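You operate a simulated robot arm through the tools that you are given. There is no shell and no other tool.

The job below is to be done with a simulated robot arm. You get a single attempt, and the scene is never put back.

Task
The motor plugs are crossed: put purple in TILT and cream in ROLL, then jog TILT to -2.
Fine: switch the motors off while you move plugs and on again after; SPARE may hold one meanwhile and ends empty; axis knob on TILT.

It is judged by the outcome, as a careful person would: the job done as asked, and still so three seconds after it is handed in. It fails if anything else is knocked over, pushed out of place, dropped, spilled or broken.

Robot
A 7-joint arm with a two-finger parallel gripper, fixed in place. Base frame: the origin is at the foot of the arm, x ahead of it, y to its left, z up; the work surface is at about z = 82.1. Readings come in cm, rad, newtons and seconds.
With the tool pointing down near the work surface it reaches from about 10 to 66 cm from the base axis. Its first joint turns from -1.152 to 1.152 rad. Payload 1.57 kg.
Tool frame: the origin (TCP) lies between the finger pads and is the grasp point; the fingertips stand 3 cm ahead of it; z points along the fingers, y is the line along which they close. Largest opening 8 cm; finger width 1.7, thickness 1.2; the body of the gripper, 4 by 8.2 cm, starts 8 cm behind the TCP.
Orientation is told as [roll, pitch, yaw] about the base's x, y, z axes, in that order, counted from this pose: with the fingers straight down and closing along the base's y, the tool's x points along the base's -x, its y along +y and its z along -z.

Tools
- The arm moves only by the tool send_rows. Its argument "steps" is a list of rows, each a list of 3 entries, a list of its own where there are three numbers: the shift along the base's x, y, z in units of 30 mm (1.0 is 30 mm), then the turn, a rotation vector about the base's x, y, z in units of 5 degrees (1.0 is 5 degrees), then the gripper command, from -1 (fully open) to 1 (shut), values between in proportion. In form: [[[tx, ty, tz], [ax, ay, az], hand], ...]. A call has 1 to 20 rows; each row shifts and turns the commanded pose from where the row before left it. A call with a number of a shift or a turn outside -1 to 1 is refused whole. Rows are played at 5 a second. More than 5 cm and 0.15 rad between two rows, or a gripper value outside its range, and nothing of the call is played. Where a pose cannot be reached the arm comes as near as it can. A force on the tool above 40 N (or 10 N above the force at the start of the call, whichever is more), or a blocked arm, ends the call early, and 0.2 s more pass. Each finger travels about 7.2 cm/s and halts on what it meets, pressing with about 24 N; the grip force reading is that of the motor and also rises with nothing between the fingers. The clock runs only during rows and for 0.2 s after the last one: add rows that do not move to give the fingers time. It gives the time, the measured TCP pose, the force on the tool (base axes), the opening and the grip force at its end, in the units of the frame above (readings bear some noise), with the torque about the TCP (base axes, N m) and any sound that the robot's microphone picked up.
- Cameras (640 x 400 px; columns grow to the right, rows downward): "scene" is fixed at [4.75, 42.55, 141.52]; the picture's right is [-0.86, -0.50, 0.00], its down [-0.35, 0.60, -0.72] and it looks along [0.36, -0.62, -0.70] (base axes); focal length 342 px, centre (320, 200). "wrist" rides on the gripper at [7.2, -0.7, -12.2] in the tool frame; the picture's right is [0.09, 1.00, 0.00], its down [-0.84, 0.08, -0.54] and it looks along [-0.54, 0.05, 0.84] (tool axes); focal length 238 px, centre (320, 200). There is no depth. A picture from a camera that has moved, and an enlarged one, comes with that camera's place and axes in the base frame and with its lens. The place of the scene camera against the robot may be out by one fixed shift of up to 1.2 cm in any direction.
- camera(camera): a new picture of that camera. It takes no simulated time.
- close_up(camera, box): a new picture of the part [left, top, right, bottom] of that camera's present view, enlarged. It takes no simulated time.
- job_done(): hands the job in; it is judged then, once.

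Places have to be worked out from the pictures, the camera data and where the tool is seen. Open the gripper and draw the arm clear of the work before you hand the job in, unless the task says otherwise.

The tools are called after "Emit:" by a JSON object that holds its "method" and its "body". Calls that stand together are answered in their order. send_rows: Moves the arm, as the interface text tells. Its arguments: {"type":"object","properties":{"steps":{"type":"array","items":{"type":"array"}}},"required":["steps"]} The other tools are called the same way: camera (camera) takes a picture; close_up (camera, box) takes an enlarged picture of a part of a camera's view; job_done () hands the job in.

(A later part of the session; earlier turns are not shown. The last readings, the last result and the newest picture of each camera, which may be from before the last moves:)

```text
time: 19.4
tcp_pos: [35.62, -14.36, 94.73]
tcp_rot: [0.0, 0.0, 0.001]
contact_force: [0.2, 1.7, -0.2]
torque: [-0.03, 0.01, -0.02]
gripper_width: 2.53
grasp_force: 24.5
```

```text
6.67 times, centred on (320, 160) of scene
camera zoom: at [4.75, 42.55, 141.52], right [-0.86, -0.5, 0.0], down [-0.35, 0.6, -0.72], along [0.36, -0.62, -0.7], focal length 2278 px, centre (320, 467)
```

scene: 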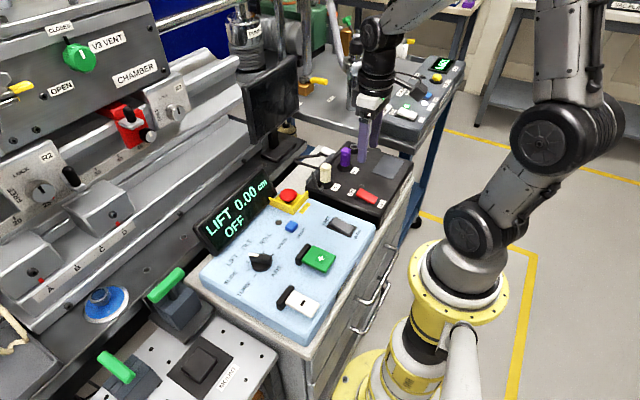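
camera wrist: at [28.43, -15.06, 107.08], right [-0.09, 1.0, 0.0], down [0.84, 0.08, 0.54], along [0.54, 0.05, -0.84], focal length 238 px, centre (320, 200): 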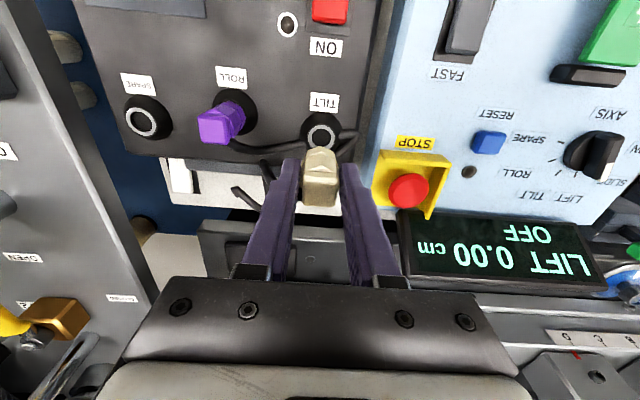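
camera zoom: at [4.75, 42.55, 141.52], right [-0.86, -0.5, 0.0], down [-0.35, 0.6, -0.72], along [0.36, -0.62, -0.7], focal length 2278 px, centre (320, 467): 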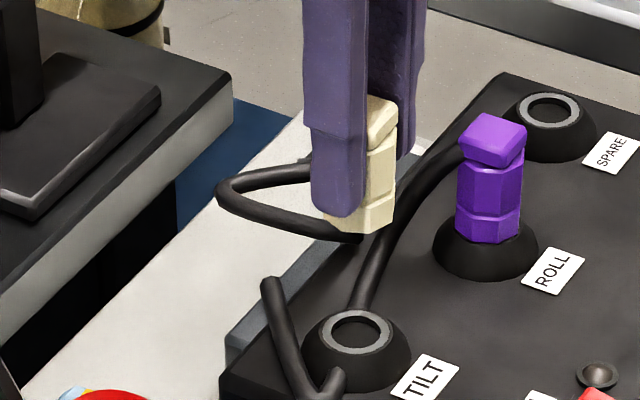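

TILT's ring appears at wrist pixel (321.6, 136.8) when the held plug is directly above it — a useful reference. SPARE computes to about (35.6, -30.8); I'll raise, carry cream over, and return to the same height to compare.

Emit:
{"method": "send_rows", "body": {"steps": [[[0, 0, 0.6], [0, 0, 0], 1], [[0, 0, 0.6], [0, 0, 0], 1], [[0, -0.4, 0], [0, 0, 0], 1], [[0, -0.7, 0], [0, 0, 0], 1], [[0, -0.7, 0], [0, 0, 0], 1], [[0, -0.7, 0], [0, 0, 0], 1], [[0, -0.7, 0], [0, 0, 0], 1], [[0, -0.7, 0], [0, 0, 0], 1], [[0, -0.7, 0], [0, 0, 0], 1], [[0, -0.5, 0], [0, 0, 0], 1], [[0, -0.38, 0], [0, 0, 0], 1], [[0, 0, -0.6], [0, 0, 0], 1], [[0, 0, -0.6], [0, 0, 0], 1], [[0, 0, 0], [0, 0, 0], 1]]}}

Emit:
{"method": "camera", "body": {"camera": "wrist"}}

Emit:
{"method": "close_up", "body": {"camera": "wrist", "box": [280, 80, 360, 160]}}

Emit:
{"method": "close_up", "body": {"camera": "scene", "box": [270, 60, 430, 200]}}

```text
time: 22.4
tcp_pos: [35.55, -30.89, 94.53]
tcp_rot: [0.002, 0.0, -0.002]
contact_force: [0.6, -0.1, -1.3]
torque: [-0.01, 0.0, -0.01]
gripper_width: 2.53
grasp_force: 24.1
```

```text
taken
camera wrist: at [28.3, -31.71, 106.91], right [-0.09, 1.0, 0.0], down [0.84, 0.08, 0.54], along [0.54, 0.05, -0.84], focal length 238 px, centre (320, 200)
```

wrist: 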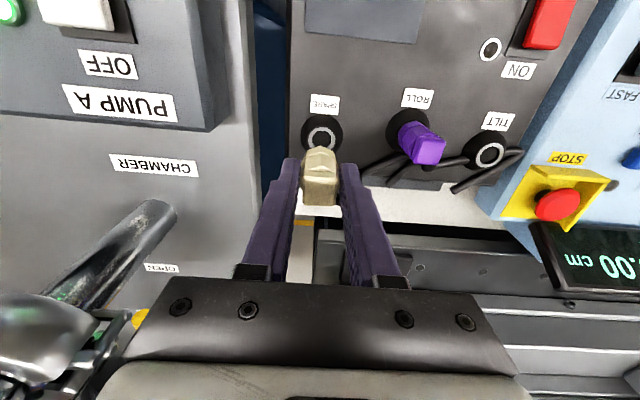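

```text
5.00 times, centred on (320, 120) of wrist
camera zoom: at [28.3, -31.71, 106.91], right [-0.09, 1.0, 0.0], down [0.84, 0.08, 0.54], along [0.54, 0.05, -0.84], focal length 1192 px, centre (320, 600)
```

zoom: 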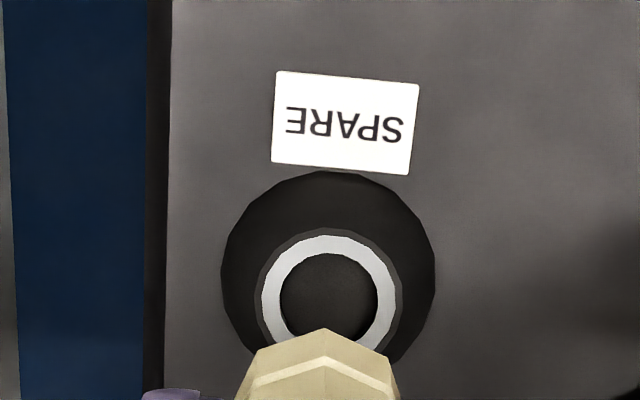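

```text
2.86 times, centred on (350, 130) of scene
camera zoom: at [4.75, 42.55, 141.52], right [-0.86, -0.5, 0.0], down [-0.35, 0.6, -0.72], along [0.36, -0.62, -0.7], focal length 976 px, centre (234, 400)
```

zoom: 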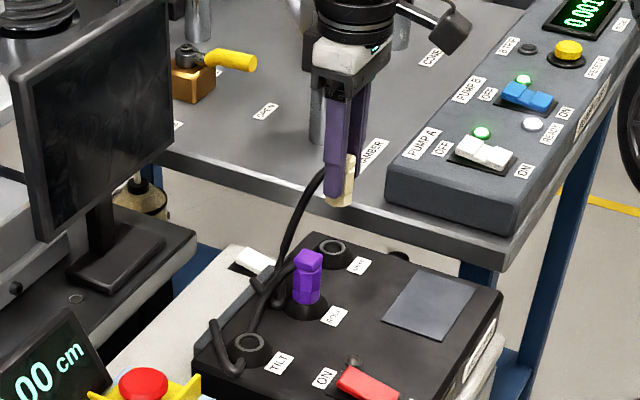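

SPARE's ring matches the reference to within ~1.5 px sideways and about 0.15 cm in x. I'll correct +0.15 cm in x and descend part-way.

Emit:
{"method": "send_rows", "body": {"steps": [[[0.05, 0, -0.3], [0, 0, 0], 1], [[0, 0, -0.4], [0, 0, 0], 1], [[0, 0, -0.4], [0, 0, 0], 1], [[0, 0, -0.2], [0, 0, 0], 1], [[0, 0, 0], [0, 0, 0], 1]]}}

Emit:
{"method": "close_up", "body": {"camera": "wrist", "box": [260, 80, 380, 220]}}

Emit:
{"method": "close_up", "body": {"camera": "scene", "box": [310, 100, 380, 180]}}

```text
time: 23.6
tcp_pos: [35.66, -30.73, 90.64]
tcp_rot: [-0.002, -0.001, -0.001]
contact_force: [-0.3, 0.0, -0.5]
torque: [-0.03, 0.0, -0.01]
gripper_width: 2.55
grasp_force: 24.0
```

```text
2.86 times, centred on (320, 150) of wrist
camera zoom: at [28.51, -31.48, 103.06], right [-0.09, 1.0, 0.0], down [0.84, 0.08, 0.54], along [0.54, 0.05, -0.84], focal length 681 px, centre (320, 343)
```

zoom: 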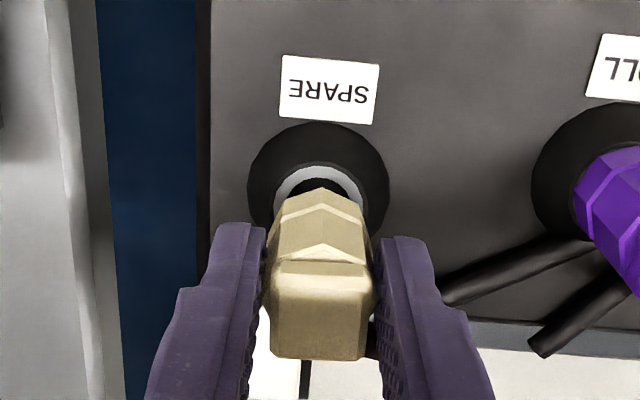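

```text
5.00 times, centred on (345, 140) of scene
camera zoom: at [4.75, 42.55, 141.52], right [-0.86, -0.5, 0.0], down [-0.35, 0.6, -0.72], along [0.36, -0.62, -0.7], focal length 1708 px, centre (195, 500)
```

zoom: 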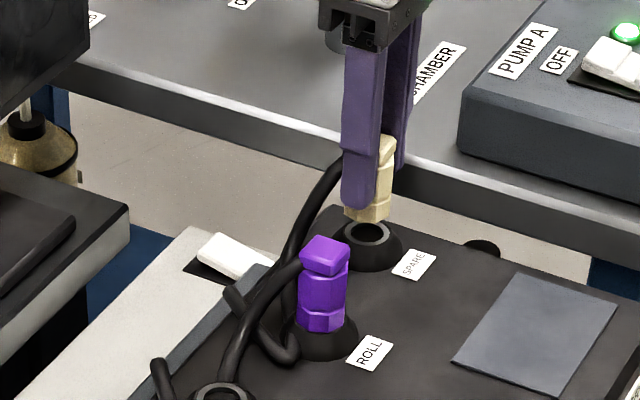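

Alignment looks good, plug just above the ring. I'll lower gently and watch the force.

Emit:
{"method": "send_rows", "body": {"steps": [[[0, 0, -0.1], [0, 0, 0], 1], [[0, 0, -0.1], [0, 0, 0], 1], [[0, 0, -0.1], [0, 0, 0], 1]]}}

Emit:
{"method": "close_up", "body": {"camera": "wrist", "box": [260, 80, 380, 220]}}

Emit:
{"method": "close_up", "body": {"camera": "scene", "box": [310, 100, 380, 180]}}

```text
time: 24.4
tcp_pos: [35.84, -30.69, 89.8]
tcp_rot: [-0.001, 0.0, 0.0]
contact_force: [0.5, -0.5, -1.3]
torque: [0.0, 0.02, 0.02]
gripper_width: 2.53
grasp_force: 24.4
```

```text
2.86 times, centred on (320, 150) of wrist
camera zoom: at [28.62, -31.46, 102.17], right [-0.09, 1.0, 0.0], down [0.84, 0.08, 0.54], along [0.54, 0.05, -0.84], focal length 681 px, centre (320, 343)
```

zoom: 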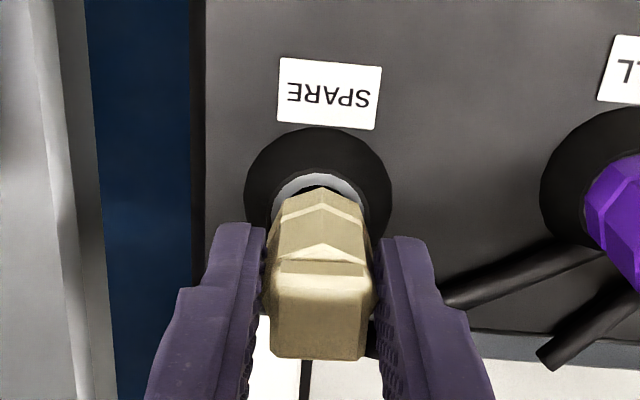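

```text
5.00 times, centred on (345, 140) of scene
camera zoom: at [4.75, 42.55, 141.52], right [-0.86, -0.5, 0.0], down [-0.35, 0.6, -0.72], along [0.36, -0.62, -0.7], focal length 1708 px, centre (195, 500)
```

zoom: 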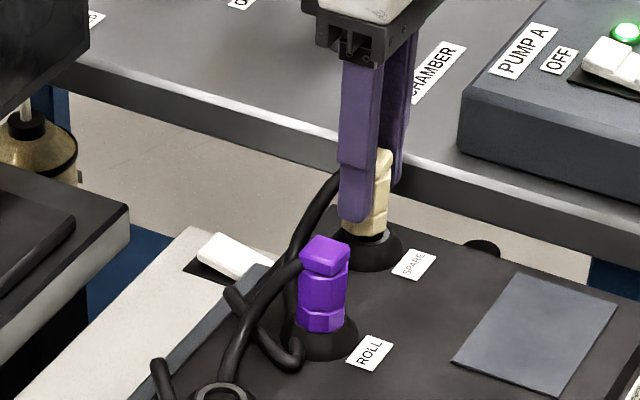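

Emit:
{"method": "send_rows", "body": {"steps": [[[0, 0, -0.07], [0, 0, 0], 1], [[0, 0, -0.07], [0, 0, 0], 1]]}}

Emit:
{"method": "send_rows", "body": {"steps": [[[0, 0, -0.07], [0, 0, 0], 1], [[0, 0, 0], [0, 0, 0], 1]]}}

Emit:
{"method": "close_up", "body": {"camera": "scene", "box": [310, 100, 380, 180]}}

```text
time: 25.0
tcp_pos: [35.73, -30.84, 89.3]
tcp_rot: [-0.001, 0.001, 0.001]
contact_force: [-3.6, -0.5, 0.4]
torque: [0.03, 0.2, 0.0]
gripper_width: 2.53
grasp_force: 24.1
```

```text
time: 25.6
tcp_pos: [35.91, -30.78, 89.12]
tcp_rot: [-0.001, -0.002, 0.0]
contact_force: [-5.5, 2.3, 9.0]
torque: [0.17, 0.22, 0.04]
gripper_width: 2.55
grasp_force: 24.1
```

```text
5.00 times, centred on (345, 140) of scene
camera zoom: at [4.73, 42.57, 141.52], right [-0.86, -0.5, 0.0], down [-0.35, 0.6, -0.72], along [0.36, -0.62, -0.7], focal length 1708 px, centre (195, 500)
```

zoom: 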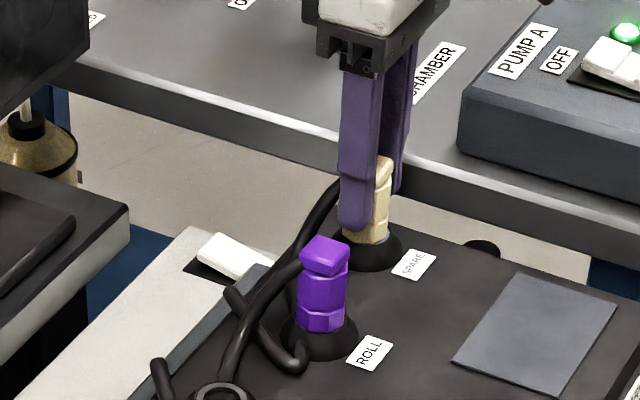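

Force shows the socket pushing back slightly (-x 5.5 N, z 9 N), so I'm near the seat and slightly too far +x. I'll ease x by -0.1 cm and press a little more.

Emit:
{"method": "send_rows", "body": {"steps": [[[-0.04, 0, 0], [0, 0, 0], 1], [[0, 0, -0.05], [0, 0, 0], 1]]}}

Emit:
{"method": "close_up", "body": {"camera": "scene", "box": [310, 100, 380, 180]}}

Emit:
{"method": "close_up", "body": {"camera": "wrist", "box": [260, 80, 380, 220]}}

```text
time: 26.2
tcp_pos: [35.75, -30.82, 89.07]
tcp_rot: [-0.003, -0.002, 0.0]
contact_force: [0.5, 0.3, 8.7]
torque: [0.01, -0.02, -0.04]
gripper_width: 2.56
grasp_force: 24.2
```

```text
5.00 times, centred on (345, 140) of scene
camera zoom: at [4.74, 42.57, 141.52], right [-0.86, -0.5, 0.0], down [-0.35, 0.6, -0.72], along [0.36, -0.62, -0.7], focal length 1708 px, centre (195, 500)
```

zoom: 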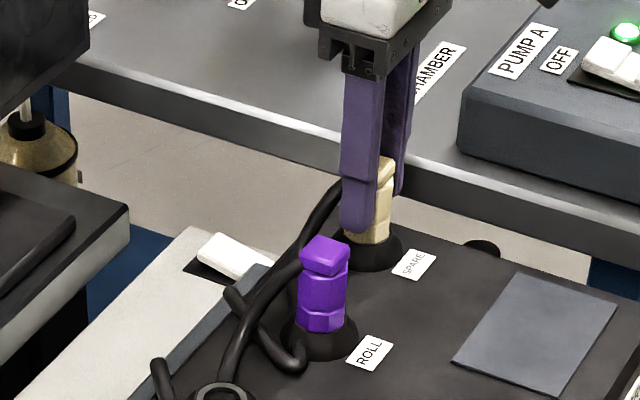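

```text
2.86 times, centred on (320, 150) of wrist
camera zoom: at [28.45, -31.52, 101.42], right [-0.09, 1.0, 0.0], down [0.83, 0.08, 0.54], along [0.54, 0.05, -0.84], focal length 681 px, centre (320, 343)
```

zoom: 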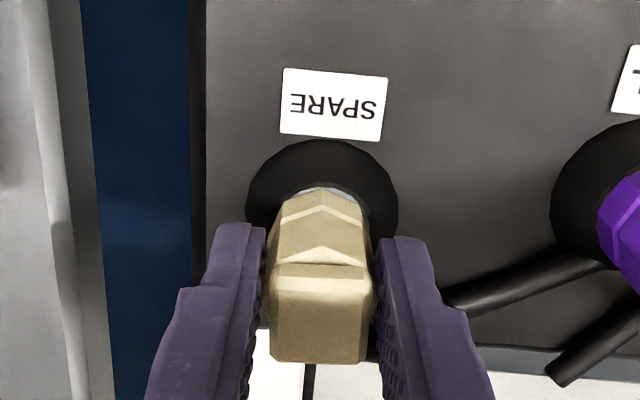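

Lateral load is now zero with about 9 N axial; a sliver of the ring is still visible, so it's not fully seated. I'll press further in small steps.

Emit:
{"method": "send_rows", "body": {"steps": [[[0, 0, -0.06], [0, 0, 0], 1], [[0, 0, -0.04], [0, 0, 0], 1]]}}

Emit:
{"method": "close_up", "body": {"camera": "wrist", "box": [260, 80, 380, 220]}}

Emit:
{"method": "close_up", "body": {"camera": "scene", "box": [310, 100, 380, 180]}}

```text
time: 26.8
tcp_pos: [35.69, -30.89, 88.79]
tcp_rot: [-0.004, -0.003, 0.001]
contact_force: [1.4, 0.1, 15.4]
torque: [-0.03, -0.08, -0.03]
gripper_width: 2.57
grasp_force: 23.9
```

```text
2.86 times, centred on (320, 150) of wrist
camera zoom: at [28.44, -31.52, 101.16], right [-0.09, 1.0, 0.0], down [0.83, 0.08, 0.54], along [0.54, 0.05, -0.84], focal length 681 px, centre (320, 343)
```

zoom: 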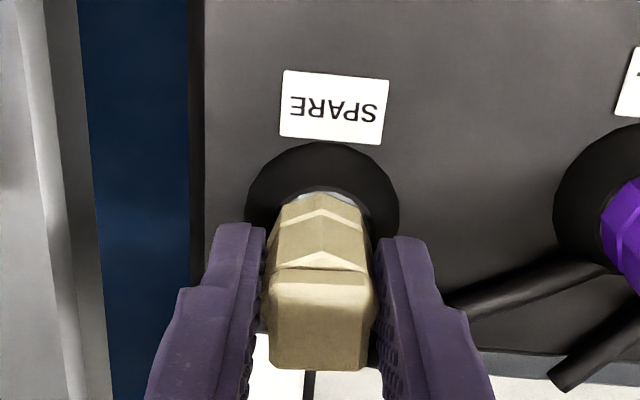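

```text
5.00 times, centred on (345, 140) of scene
camera zoom: at [4.74, 42.57, 141.52], right [-0.86, -0.5, 0.0], down [-0.35, 0.6, -0.72], along [0.36, -0.62, -0.7], focal length 1708 px, centre (195, 500)
```

zoom: 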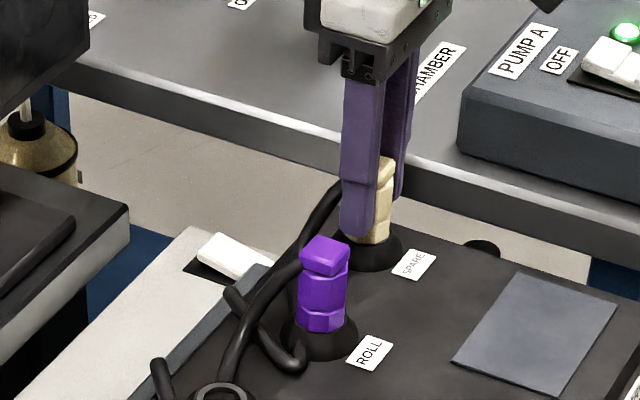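

Emit:
{"method": "send_rows", "body": {"steps": [[[0, 0, -0.06], [0, 0, 0], 1], [[0, 0, 0], [0, 0, 0], 1]]}}

Emit:
{"method": "close_up", "body": {"camera": "wrist", "box": [260, 80, 380, 220]}}

```text
time: 27.4
tcp_pos: [35.64, -30.81, 88.52]
tcp_rot: [-0.001, -0.002, 0.002]
contact_force: [2.8, -3.5, 14.6]
torque: [-0.06, -0.1, -0.07]
gripper_width: 2.53
grasp_force: 24.0
```

```text
2.86 times, centred on (320, 150) of wrist
camera zoom: at [28.4, -31.49, 100.86], right [-0.09, 1.0, 0.0], down [0.84, 0.08, 0.54], along [0.54, 0.05, -0.84], focal length 681 px, centre (320, 343)
```

zoom: 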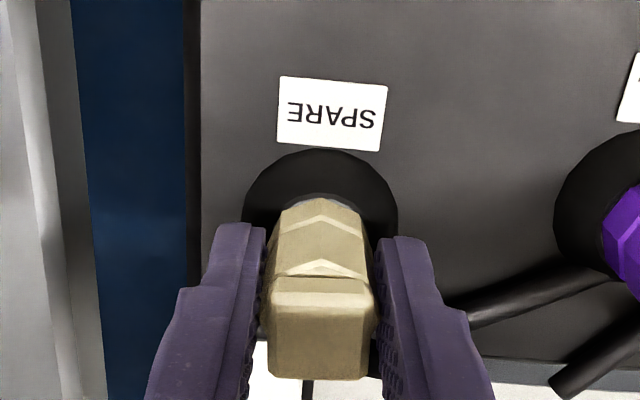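

Seated: no ring visible and the plug/collar geometry matches the original seated view at the same TCP height. I'll release and rise straight up, then check it stays.

Emit:
{"method": "send_rows", "body": {"steps": [[[0, 0, 0.03], [0, 0, 0], 1], [[0, 0, 0], [0, 0, 0], 0.2], [[0, 0, 0], [0, 0, 0], -0.1], [[0, 0, 0.3], [0, 0, 0], -0.1], [[0, 0, 0.8], [0, 0, 0], -0.1], [[0, 0, 1], [0, 0, 0], -0.1], [[0, 0, 0.8], [0, 0, 0], -0.25], [[0, 0, 0], [0, 0, 0], -0.25]]}}

Emit:
{"method": "camera", "body": {"camera": "wrist"}}

Emit:
{"method": "close_up", "body": {"camera": "scene", "box": [290, 120, 390, 200]}}

```text
time: 29.2
tcp_pos: [35.51, -31.05, 97.18]
tcp_rot: [0.0, -0.001, 0.001]
contact_force: [-0.4, -0.8, -0.3]
torque: [0.01, 0.01, 0.01]
gripper_width: 5.0
grasp_force: 0.0
```

```text
taken
camera wrist: at [28.2, -31.81, 109.42], right [-0.09, 1.0, 0.0], down [0.84, 0.08, 0.54], along [0.54, 0.05, -0.84], focal length 238 px, centre (320, 200)
```

wrist: 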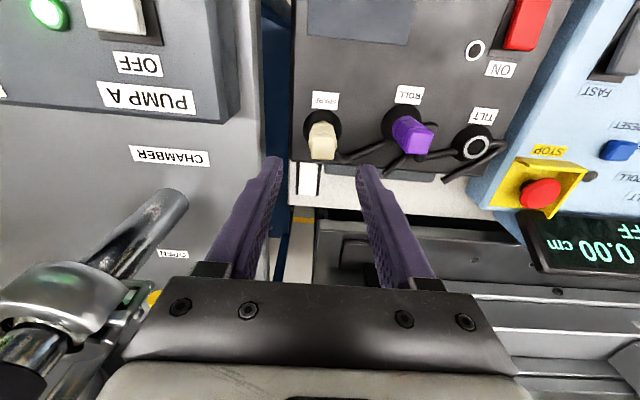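

```text
5.00 times, centred on (340, 160) of scene
camera zoom: at [4.75, 42.55, 141.52], right [-0.86, -0.5, 0.0], down [-0.35, 0.6, -0.72], along [0.36, -0.62, -0.7], focal length 1708 px, centre (220, 400)
```

zoom: 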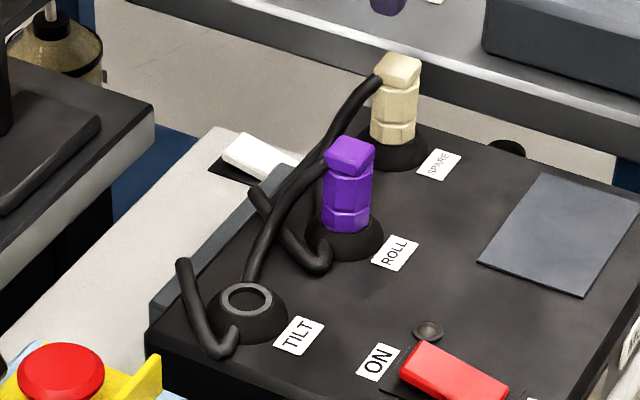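

Cream is standing seated in SPARE. Next, move above the purple plug (≈34.4, -22.5).

Emit:
{"method": "send_rows", "body": {"steps": [[[-0.1, 0.7, 0], [0, 0, 0], -0.25], [[-0.1, 0.7, 0], [0, 0, 0], -0.25], [[-0.1, 0.7, 0], [0, 0, 0], -0.25], [[-0.08, 0.7, 0], [0, 0, 0], -0.25], [[0, 0, 0], [0, 0, 0], -0.25]]}}

Emit:
{"method": "camera", "body": {"camera": "wrist"}}

Emit:
{"method": "close_up", "body": {"camera": "wrist", "box": [270, 80, 370, 180]}}

```text
time: 30.4
tcp_pos: [34.37, -22.53, 97.35]
tcp_rot: [0.0, 0.0, -0.001]
contact_force: [0.9, 0.0, 0.5]
torque: [0.04, 0.01, 0.0]
gripper_width: 4.99
grasp_force: 0.0
```

```text
taken
camera wrist: at [27.12, -23.24, 109.68], right [-0.09, 1.0, 0.0], down [0.84, 0.08, 0.54], along [0.54, 0.05, -0.84], focal length 238 px, centre (320, 200)
```

wrist: 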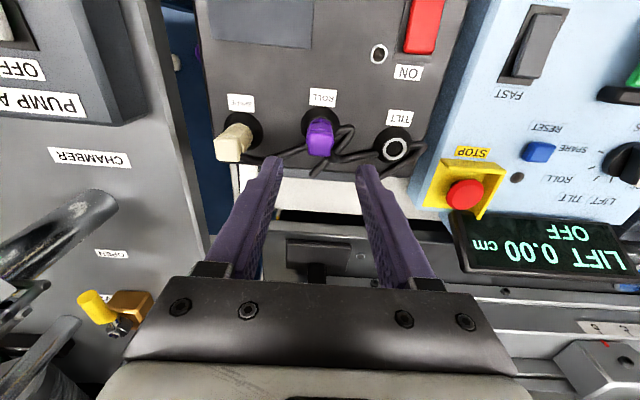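

```text
4.00 times, centred on (320, 130) of wrist
camera zoom: at [27.12, -23.24, 109.68], right [-0.09, 1.0, 0.0], down [0.84, 0.08, 0.54], along [0.54, 0.05, -0.84], focal length 953 px, centre (320, 480)
```

zoom: 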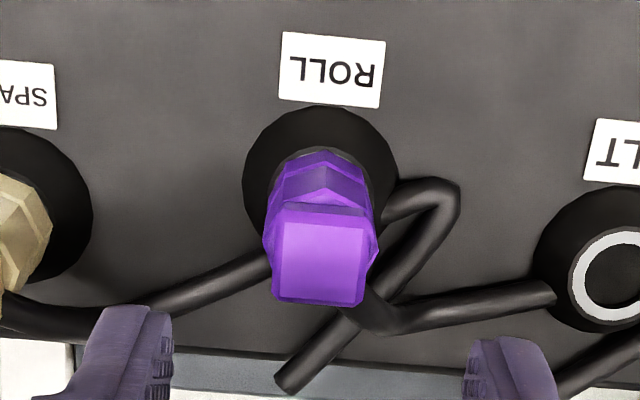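

Purple's top computes to (34.32, -22.54), right under the gripper. I'll descend around it to TCP z≈88.7 and close.

Emit:
{"method": "send_rows", "body": {"steps": [[[0, 0, -0.9], [0, 0, 0], -0.25], [[0, 0, -0.9], [0, 0, 0], -0.25], [[0, 0, -0.6], [0, 0, 0], -0.25], [[0, 0, -0.48], [0, 0, 0], -0.25], [[0, 0, 0], [0, 0, 0], -0.25]]}}

Emit:
{"method": "close_up", "body": {"camera": "wrist", "box": [230, 90, 410, 230]}}

Emit:
{"method": "close_up", "body": {"camera": "scene", "box": [300, 120, 380, 190]}}

```text
time: 31.6
tcp_pos: [34.28, -22.63, 88.63]
tcp_rot: [-0.002, 0.0, 0.0]
contact_force: [0.7, 0.4, 0.2]
torque: [-0.01, -0.02, 0.01]
gripper_width: 5.01
grasp_force: 0.1
```

```text
2.86 times, centred on (320, 160) of wrist
camera zoom: at [27.1, -23.3, 101.0], right [-0.09, 1.0, 0.0], down [0.84, 0.08, 0.54], along [0.54, 0.05, -0.84], focal length 681 px, centre (320, 314)
```

zoom: 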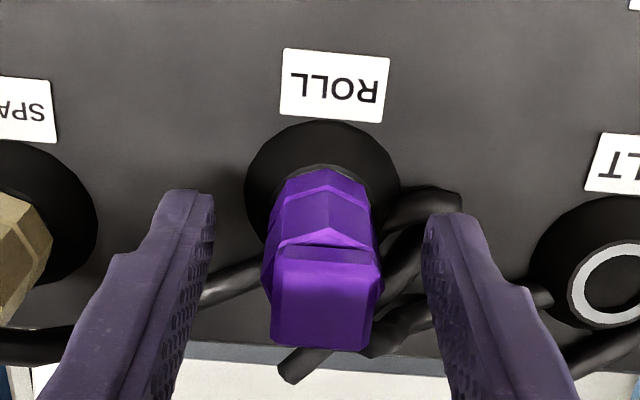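

```text
5.71 times, centred on (340, 155) of scene
camera zoom: at [4.75, 42.55, 141.52], right [-0.86, -0.5, 0.0], down [-0.35, 0.6, -0.72], along [0.36, -0.62, -0.7], focal length 1952 px, centre (206, 457)
```

zoom: 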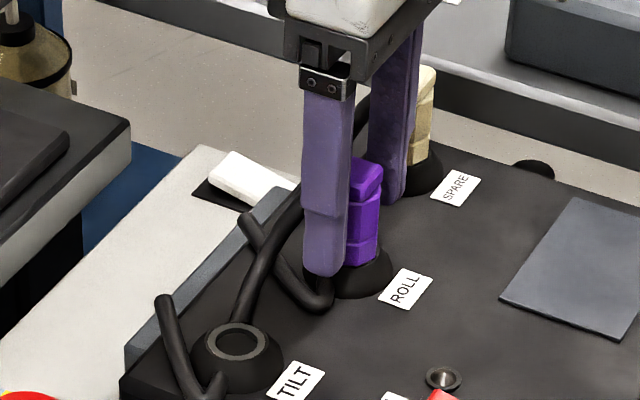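

Well centred. Closing on purple, then a slow pull.

Emit:
{"method": "send_rows", "body": {"steps": [[[0, 0, 0], [0, 0, 0], 0.5], [[0, 0, 0], [0, 0, 0], 1], [[0, 0, 0], [0, 0, 0], 1], [[0, 0, 0], [0, 0, 0], 1]]}}

Emit:
{"method": "send_rows", "body": {"steps": [[[0, 0, 0.05], [0, 0, 0], 1], [[0, 0, 0], [0, 0, 0], 1], [[0, 0, 0.05], [0, 0, 0], 1], [[0, 0, 0], [0, 0, 0], 1], [[0, 0, 0.05], [0, 0, 0], 1], [[0, 0, 0], [0, 0, 0], 1]]}}

Emit:
{"method": "send_rows", "body": {"steps": [[[0, 0, 0.05], [0, 0, 0], 1], [[0, 0, 0], [0, 0, 0], 1], [[0, 0, 0.05], [0, 0, 0], 1], [[0, 0, 0], [0, 0, 0], 1]]}}

Emit:
{"method": "send_rows", "body": {"steps": [[[0, 0, 0.05], [0, 0, 0], 1], [[0, 0, 0], [0, 0, 0], 1]]}}

Emit:
{"method": "send_rows", "body": {"steps": [[[0, 0, 0.05], [0, 0, 0], 1], [[0, 0, 0], [0, 0, 0], 1]]}}

Emit:
{"method": "close_up", "body": {"camera": "scene", "box": [300, 120, 380, 190]}}

```text
time: 32.6
tcp_pos: [34.26, -22.53, 88.64]
tcp_rot: [-0.001, 0.001, 0.0]
contact_force: [0.5, 1.0, -0.6]
torque: [0.07, 0.0, -0.01]
gripper_width: 2.53
grasp_force: 24.2
```

```text
time: 34.0
tcp_pos: [34.42, -22.52, 89.06]
tcp_rot: [0.0, 0.0, 0.001]
contact_force: [-0.7, -0.7, -5.0]
torque: [0.03, 0.05, 0.02]
gripper_width: 2.55
grasp_force: 23.9
```

```text
time: 35.0
tcp_pos: [34.53, -22.48, 89.36]
tcp_rot: [0.002, -0.001, -0.001]
contact_force: [-2.5, -0.6, -8.2]
torque: [-0.01, 0.09, -0.05]
gripper_width: 2.56
grasp_force: 23.7
```

```text
time: 35.6
tcp_pos: [34.47, -22.43, 89.63]
tcp_rot: [0.0, 0.0, -0.002]
contact_force: [-2.0, 1.0, -9.0]
torque: [0.03, 0.12, -0.01]
gripper_width: 2.53
grasp_force: 23.7
```

```text
time: 36.2
tcp_pos: [34.54, -22.53, 89.86]
tcp_rot: [0.0, 0.0, 0.0]
contact_force: [-1.8, -0.6, -10.1]
torque: [-0.04, 0.13, 0.0]
gripper_width: 2.53
grasp_force: 23.8
```

```text
5.71 times, centred on (340, 155) of scene
camera zoom: at [4.76, 42.55, 141.53], right [-0.86, -0.5, 0.0], down [-0.35, 0.6, -0.72], along [0.36, -0.62, -0.7], focal length 1952 px, centre (206, 457)
```

zoom: 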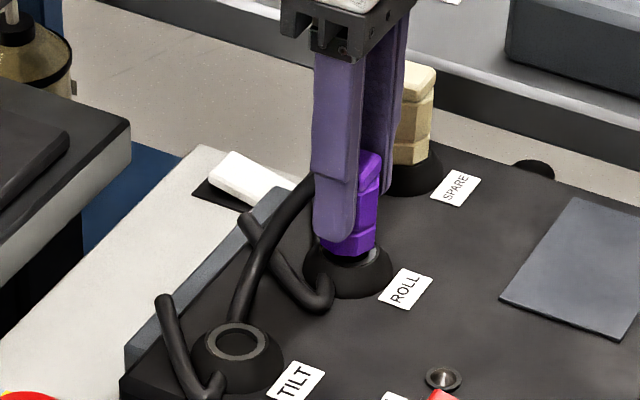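

The purple plug is rising with the grip (10 N hold). I'll continue slowly past the release point.

Emit:
{"method": "send_rows", "body": {"steps": [[[0, 0, 0.05], [0, 0, 0], 1], [[0, 0, 0], [0, 0, 0], 1]]}}

Emit:
{"method": "send_rows", "body": {"steps": [[[0, 0, 0.05], [0, 0, 0], 1], [[0, 0, 0], [0, 0, 0], 1]]}}

Emit:
{"method": "send_rows", "body": {"steps": [[[0, 0, 0.05], [0, 0, 0], 1], [[0, 0, 0], [0, 0, 0], 1]]}}

Emit:
{"method": "close_up", "body": {"camera": "scene", "box": [300, 120, 380, 190]}}

```text
time: 36.8
tcp_pos: [34.62, -22.57, 90.06]
tcp_rot: [-0.001, -0.002, -0.001]
contact_force: [0.1, 0.1, -0.1]
torque: [-0.01, -0.01, 0.0]
gripper_width: 2.55
grasp_force: 24.4
```

```text
time: 37.4
tcp_pos: [34.57, -22.42, 90.21]
tcp_rot: [0.0, 0.001, 0.0]
contact_force: [-1.1, -0.7, -0.6]
torque: [0.0, 0.0, 0.02]
gripper_width: 2.56
grasp_force: 23.8
```

```text
time: 38.0
tcp_pos: [34.68, -22.45, 90.33]
tcp_rot: [0.001, 0.0, 0.001]
contact_force: [0.2, 0.3, 0.3]
torque: [0.01, 0.01, -0.01]
gripper_width: 2.53
grasp_force: 24.0
```

```text
5.71 times, centred on (340, 155) of scene
camera zoom: at [4.75, 42.55, 141.52], right [-0.86, -0.5, 0.0], down [-0.35, 0.6, -0.72], along [0.36, -0.62, -0.7], focal length 1952 px, centre (206, 457)
```

zoom: 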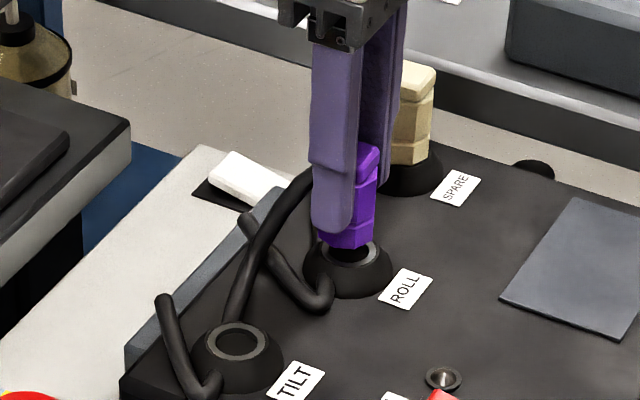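

Purple released from ROLL. I'll lift it to z≈94.6 and record the ROLL ring's reference pixel.

Emit:
{"method": "send_rows", "body": {"steps": [[[0, 0, 0.15], [0, 0, 0], 1], [[0, 0, 0.25], [0, 0, 0], 1], [[0, 0, 0.35], [0, 0, 0], 1], [[0, 0, 0.4], [0, 0, 0], 1], [[0, 0, 0.3], [0, 0, 0], 1], [[0, 0, 0], [0, 0, 0], 1]]}}

Emit:
{"method": "camera", "body": {"camera": "wrist"}}

Emit:
{"method": "close_up", "body": {"camera": "wrist", "box": [280, 80, 360, 160]}}

Emit:
{"method": "close_up", "body": {"camera": "wrist", "box": [240, 110, 400, 230]}}

Emit:
{"method": "close_up", "body": {"camera": "scene", "box": [290, 100, 390, 190]}}

```text
time: 39.4
tcp_pos: [34.52, -22.29, 94.55]
tcp_rot: [0.0, 0.0, 0.001]
contact_force: [0.6, 0.3, -0.5]
torque: [0.01, 0.0, -0.02]
gripper_width: 2.55
grasp_force: 23.9
```

```text
taken
camera wrist: at [27.27, -23.03, 107.03], right [-0.09, 1.0, 0.0], down [0.84, 0.08, 0.54], along [0.54, 0.05, -0.84], focal length 238 px, centre (320, 200)
```

wrist: 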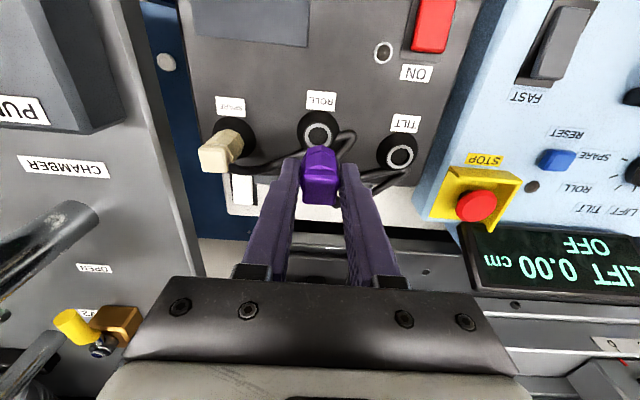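

```text
5.00 times, centred on (320, 120) of wrist
camera zoom: at [27.27, -23.03, 107.03], right [-0.09, 1.0, 0.0], down [0.84, 0.08, 0.54], along [0.54, 0.05, -0.84], focal length 1192 px, centre (320, 600)
```

zoom: 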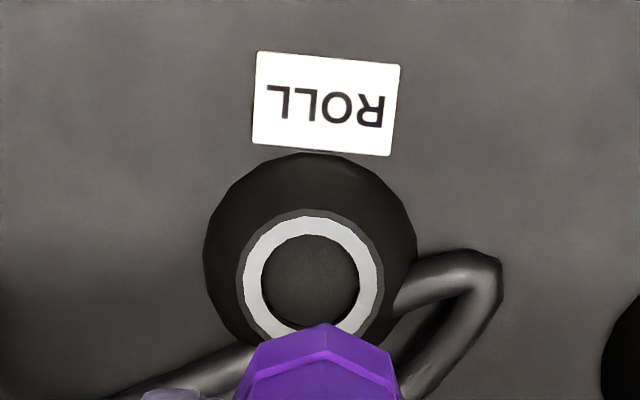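

```text
3.33 times, centred on (320, 170) of wrist
camera zoom: at [27.27, -23.03, 107.03], right [-0.09, 1.0, 0.0], down [0.84, 0.08, 0.54], along [0.54, 0.05, -0.84], focal length 794 px, centre (320, 300)
```

zoom: 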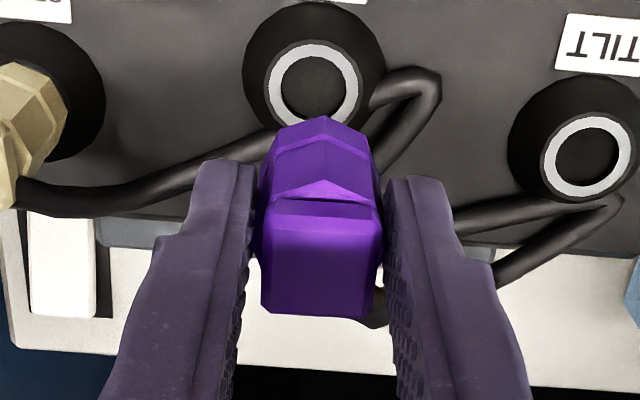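

```text
4.44 times, centred on (340, 145) of scene
camera zoom: at [4.75, 42.55, 141.52], right [-0.86, -0.5, 0.0], down [-0.35, 0.6, -0.72], along [0.36, -0.62, -0.7], focal length 1519 px, centre (231, 444)
```

zoom: 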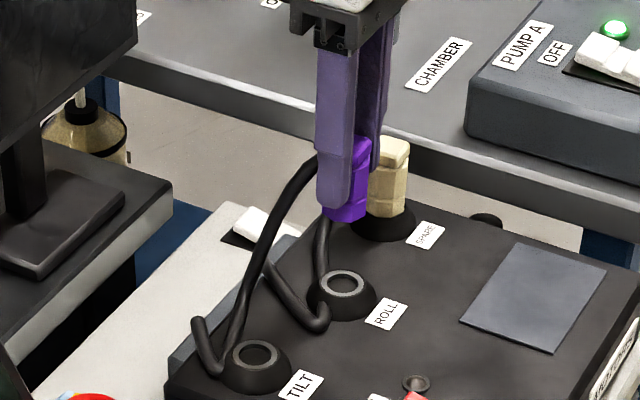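

Each call seems to restart from the measured pose, so small drifts occur; I'll use vision to correct. Now carry purple to above TILT (≈35.57, -14.33) at the same height.

Emit:
{"method": "send_rows", "body": {"steps": [[[0.05, 0.35, 0], [0, 0, 0], 1], [[0.08, 0.6, 0], [0, 0, 0], 1], [[0.08, 0.6, 0], [0, 0, 0], 1], [[0.07, 0.6, 0], [0, 0, 0], 1], [[0.07, 0.5, 0], [0, 0, 0], 1], [[0, 0, 0], [0, 0, 0], 1], [[0, 0, 0], [0, 0, 0], 1]]}}

Emit:
{"method": "close_up", "body": {"camera": "wrist", "box": [280, 80, 360, 160]}}

Emit:
{"method": "close_up", "body": {"camera": "scene", "box": [270, 100, 390, 200]}}

```text
time: 41.0
tcp_pos: [35.56, -14.43, 94.71]
tcp_rot: [0.0, 0.001, -0.001]
contact_force: [0.7, 0.5, -1.2]
torque: [0.0, 0.01, 0.0]
gripper_width: 2.53
grasp_force: 23.8
```

```text
5.00 times, centred on (320, 120) of wrist
camera zoom: at [28.34, -15.12, 107.02], right [-0.09, 1.0, 0.0], down [0.84, 0.08, 0.54], along [0.54, 0.05, -0.84], focal length 1192 px, centre (320, 600)
```

zoom: 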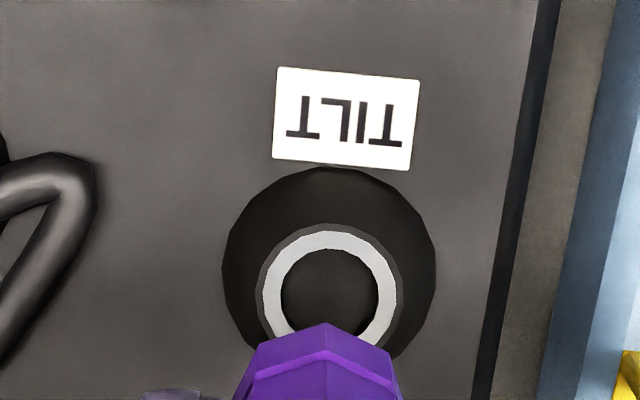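

```text
4.00 times, centred on (330, 150) of scene
camera zoom: at [4.75, 42.55, 141.52], right [-0.86, -0.5, 0.0], down [-0.35, 0.6, -0.72], along [0.36, -0.62, -0.7], focal length 1367 px, centre (280, 400)
```

zoom: 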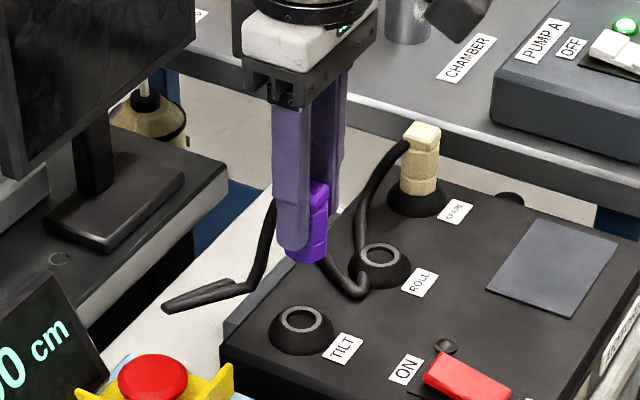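

Ring is within a few pixels of the reference. Descending part-way.

Emit:
{"method": "send_rows", "body": {"steps": [[[0.01, 0.01, -0.3], [0, 0, 0], 1], [[0, 0, -0.4], [0, 0, 0], 1], [[0, 0, -0.35], [0, 0, 0], 1], [[0, 0, -0.2], [0, 0, 0], 1], [[0, 0, -0.1], [0, 0, 0], 1], [[0, 0, 0], [0, 0, 0], 1]]}}

Emit:
{"method": "close_up", "body": {"camera": "wrist", "box": [260, 80, 380, 220]}}

Emit:
{"method": "close_up", "body": {"camera": "scene", "box": [290, 120, 370, 200]}}

```text
time: 42.4
tcp_pos: [35.61, -14.4, 90.36]
tcp_rot: [-0.001, 0.0, 0.001]
contact_force: [-0.2, 0.3, -0.3]
torque: [-0.02, -0.02, -0.01]
gripper_width: 2.51
grasp_force: 24.0
```

```text
2.86 times, centred on (320, 150) of wrist
camera zoom: at [28.4, -15.16, 102.76], right [-0.09, 1.0, 0.0], down [0.84, 0.08, 0.54], along [0.54, 0.05, -0.84], focal length 681 px, centre (320, 343)
```

zoom: 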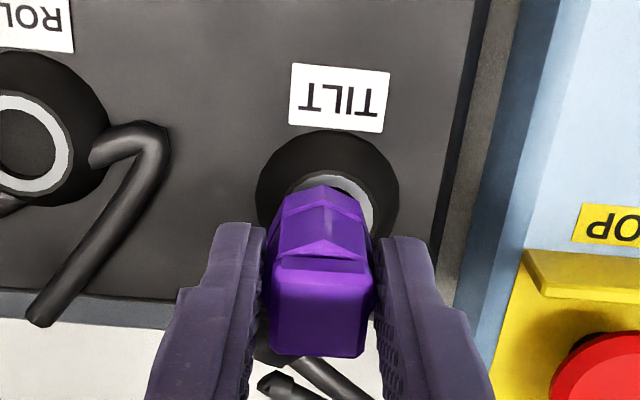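

```text
5.00 times, centred on (330, 160) of scene
camera zoom: at [4.75, 42.55, 141.52], right [-0.86, -0.5, 0.0], down [-0.35, 0.6, -0.72], along [0.36, -0.62, -0.7], focal length 1708 px, centre (270, 400)
```

zoom: 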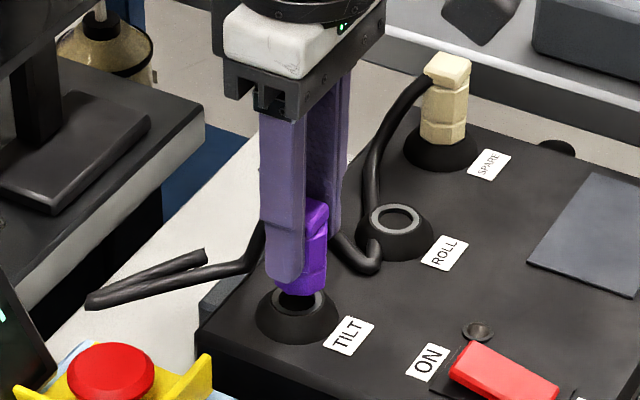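

Compared to the earlier insertion, the collar sits ~0.13 cm to +y and ~0.1 cm to +x of the plug. I'll nudge and lower to contact.

Emit:
{"method": "send_rows", "body": {"steps": [[[0.03, 0.045, 0], [0, 0, 0], 1], [[0, 0, -0.1], [0, 0, 0], 1], [[0, 0, -0.1], [0, 0, 0], 1], [[0, 0, 0], [0, 0, 0], 1]]}}

Emit:
{"method": "close_up", "body": {"camera": "wrist", "box": [260, 80, 380, 220]}}

Emit:
{"method": "close_up", "body": {"camera": "scene", "box": [290, 120, 370, 200]}}

```text
time: 43.4
tcp_pos: [35.73, -14.21, 89.97]
tcp_rot: [0.0, 0.001, 0.0]
contact_force: [0.6, -0.2, -1.2]
torque: [0.04, 0.01, -0.01]
gripper_width: 2.56
grasp_force: 24.1
```

```text
2.86 times, centred on (320, 150) of wrist
camera zoom: at [28.44, -15.01, 102.24], right [-0.09, 1.0, 0.0], down [0.84, 0.08, 0.54], along [0.54, 0.05, -0.84], focal length 681 px, centre (320, 343)
```

zoom: 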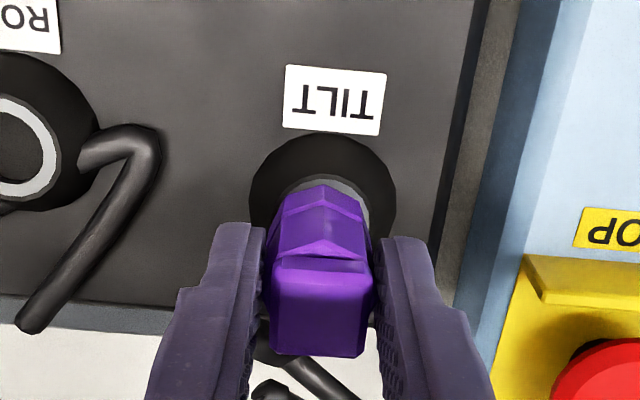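

```text
5.00 times, centred on (330, 160) of scene
camera zoom: at [4.75, 42.55, 141.52], right [-0.86, -0.5, 0.0], down [-0.35, 0.6, -0.72], along [0.36, -0.62, -0.7], focal length 1708 px, centre (270, 400)
```

zoom: 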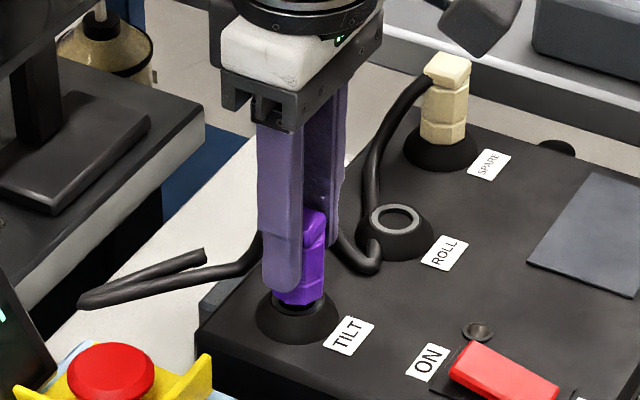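

Centred now. Continue lowering into the socket while monitoring force.

Emit:
{"method": "send_rows", "body": {"steps": [[[0, 0, -0.07], [0, 0, 0], 1], [[0, 0, -0.07], [0, 0, 0], 1], [[0, 0, -0.07], [0, 0, 0], 1], [[0, 0, 0], [0, 0, 0], 1]]}}

Emit:
{"method": "close_up", "body": {"camera": "wrist", "box": [260, 80, 380, 220]}}

```text
time: 44.4
tcp_pos: [35.66, -14.3, 89.19]
tcp_rot: [-0.001, -0.001, -0.001]
contact_force: [-2.5, 6.4, 16.2]
torque: [0.39, 0.1, 0.03]
gripper_width: 2.55
grasp_force: 23.8
```

```text
2.86 times, centred on (320, 150) of wrist
camera zoom: at [28.46, -15.0, 101.55], right [-0.09, 1.0, 0.0], down [0.84, 0.08, 0.54], along [0.54, 0.05, -0.84], focal length 681 px, centre (320, 343)
```

zoom: 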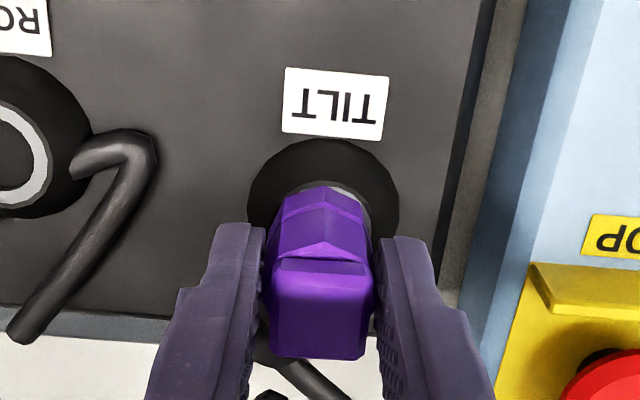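

Lateral force (+6.4 N in y) says the socket wants the plug slightly more +y. I'll ease up, shift, and press again.

Emit:
{"method": "send_rows", "body": {"steps": [[[0, 0, 0.05], [0, 0, 0], 1], [[-0.015, 0.045, 0], [0, 0, 0], 1], [[0, 0, -0.05], [0, 0, 0], 1], [[0, 0, -0.03], [0, 0, 0], 1], [[0, 0, 0], [0, 0, 0], 1]]}}

Emit:
{"method": "close_up", "body": {"camera": "wrist", "box": [260, 80, 380, 220]}}

Emit:
{"method": "close_up", "body": {"camera": "scene", "box": [290, 120, 370, 200]}}

```text
time: 45.6
tcp_pos: [35.7, -14.22, 89.13]
tcp_rot: [0.001, -0.001, 0.0]
contact_force: [1.5, -0.6, 1.4]
torque: [-0.07, -0.04, -0.02]
gripper_width: 2.53
grasp_force: 24.2
```

```text
2.86 times, centred on (320, 150) of wrist
camera zoom: at [28.41, -14.91, 101.52], right [-0.09, 1.0, 0.0], down [0.84, 0.08, 0.54], along [0.54, 0.05, -0.84], focal length 681 px, centre (320, 343)
```

zoom: 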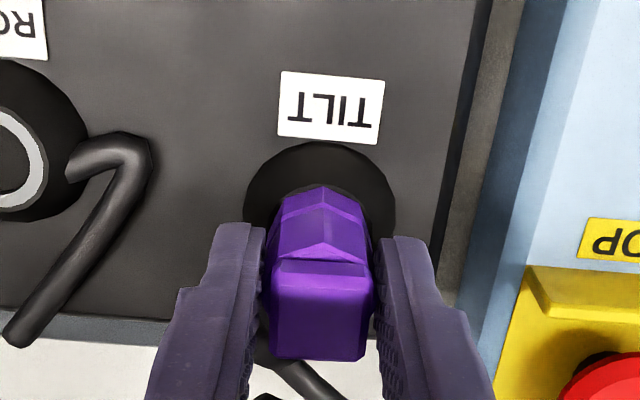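

```text
5.00 times, centred on (330, 160) of scene
camera zoom: at [4.75, 42.56, 141.52], right [-0.86, -0.5, 0.0], down [-0.35, 0.6, -0.72], along [0.36, -0.62, -0.7], focal length 1708 px, centre (270, 400)
```

zoom: 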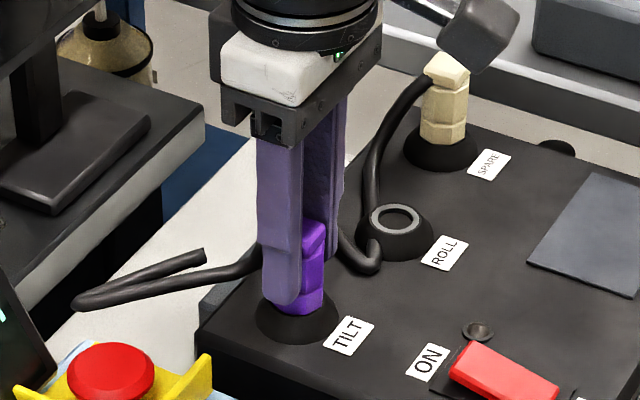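

Force dropped to ~1 N and the ring vanished, so it appears to have popped in. I'll press a bit more to confirm it bottoms out.

Emit:
{"method": "send_rows", "body": {"steps": [[[0, 0, -0.06], [0, 0, 0], 1], [[0, 0, 0], [0, 0, 0], 1]]}}

Emit:
{"method": "close_up", "body": {"camera": "wrist", "box": [260, 80, 380, 220]}}

Emit:
{"method": "close_up", "body": {"camera": "scene", "box": [290, 120, 370, 200]}}

```text
time: 46.2
tcp_pos: [35.69, -14.19, 89.0]
tcp_rot: [0.001, -0.002, 0.0]
contact_force: [-1.2, 2.9, 14.8]
torque: [0.13, 0.03, 0.01]
gripper_width: 2.57
grasp_force: 24.0
```

```text
2.86 times, centred on (320, 150) of wrist
camera zoom: at [28.42, -14.91, 101.34], right [-0.09, 1.0, 0.0], down [0.84, 0.08, 0.54], along [0.54, 0.05, -0.84], focal length 681 px, centre (320, 343)
```

zoom: 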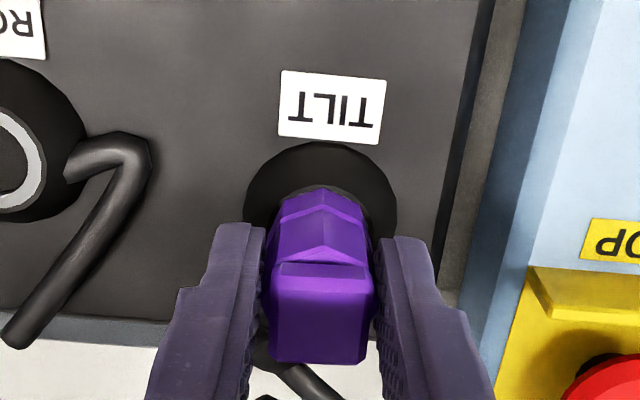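

```text
5.00 times, centred on (330, 160) of scene
camera zoom: at [4.73, 42.56, 141.52], right [-0.86, -0.5, 0.0], down [-0.35, 0.6, -0.72], along [0.36, -0.62, -0.7], focal length 1708 px, centre (270, 400)
```

zoom: 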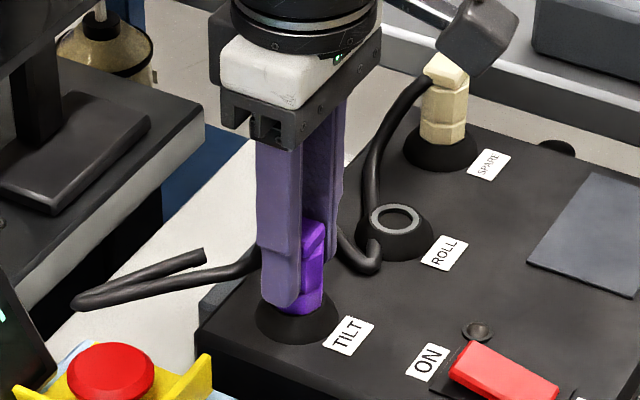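

Axial force rose to 15 N without further travel, so purple is bottomed in TILT. Releasing and rising.

Emit:
{"method": "send_rows", "body": {"steps": [[[0, 0, 0.04], [0, 0, 0], 1], [[0, 0, 0], [0, 0, 0], 0.2], [[0, 0, 0], [0, 0, 0], -0.1], [[0, 0, 0.3], [0, 0, 0], -0.1], [[0, 0, 0.8], [0, 0, 0], -0.1], [[0, 0, 1], [0, 0, 0], -0.1], [[0, 0, 0.7], [0, 0, 0], -0.25], [[0, 0, 0], [0, 0, 0], -0.25]]}}

Emit:
{"method": "camera", "body": {"camera": "wrist"}}

Emit:
{"method": "close_up", "body": {"camera": "scene", "box": [290, 120, 390, 200]}}

```text
time: 48.0
tcp_pos: [35.65, -14.45, 97.73]
tcp_rot: [-0.001, 0.0, 0.001]
contact_force: [0.0, -0.1, 0.4]
torque: [0.0, 0.01, 0.03]
gripper_width: 5.0
grasp_force: 0.0
```

```text
taken
camera wrist: at [28.47, -15.13, 109.93], right [-0.09, 1.0, 0.0], down [0.84, 0.08, 0.54], along [0.54, 0.05, -0.84], focal length 238 px, centre (320, 200)
```

wrist: 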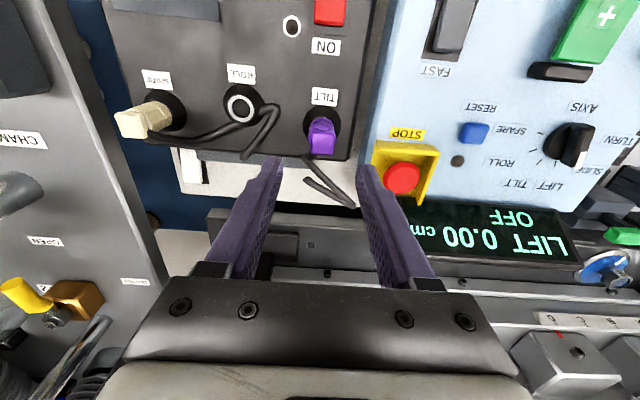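

```text
5.00 times, centred on (340, 160) of scene
camera zoom: at [4.75, 42.55, 141.52], right [-0.86, -0.5, 0.0], down [-0.35, 0.6, -0.72], along [0.36, -0.62, -0.7], focal length 1708 px, centre (220, 400)
```

zoom: 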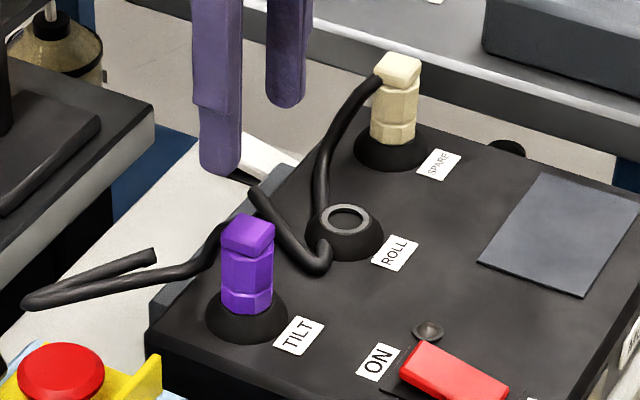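

Purple is in TILT. Now back over SPARE to fetch the cream plug.

Emit:
{"method": "send_rows", "body": {"steps": [[[0, -0.5, 0], [0, 0, 0], -0.25], [[0, -0.8, 0], [0, 0, 0], -0.25], [[0, -0.8, 0], [0, 0, 0], -0.25], [[0, -0.8, 0], [0, 0, 0], -0.25], [[0, -0.8, 0], [0, 0, 0], -0.25], [[0, -0.8, 0], [0, 0, 0], -0.25], [[0, -0.6, 0], [0, 0, 0], -0.25], [[0, -0.35, 0], [0, 0, 0], -0.25], [[0, 0, 0], [0, 0, 0], -0.25]]}}

Emit:
{"method": "close_up", "body": {"camera": "wrist", "box": [270, 80, 370, 180]}}

```text
time: 50.0
tcp_pos: [35.67, -30.5, 97.63]
tcp_rot: [-0.001, 0.0, -0.001]
contact_force: [0.5, -0.2, 0.5]
torque: [-0.03, -0.01, 0.0]
gripper_width: 5.0
grasp_force: 0.0
```

```text
4.00 times, centred on (320, 130) of wrist
camera zoom: at [28.39, -31.28, 109.87], right [-0.09, 1.0, 0.0], down [0.84, 0.08, 0.54], along [0.54, 0.05, -0.84], focal length 953 px, centre (320, 480)
```

zoom: 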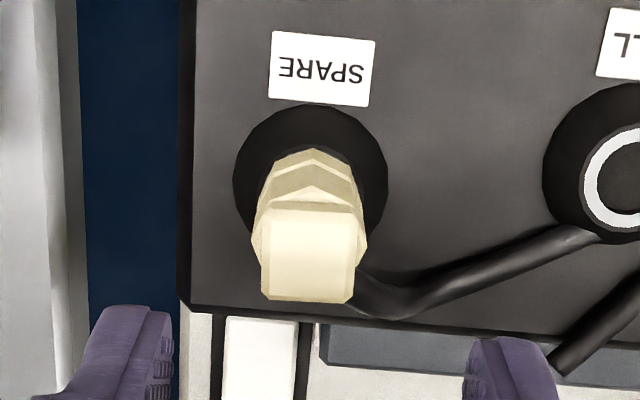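

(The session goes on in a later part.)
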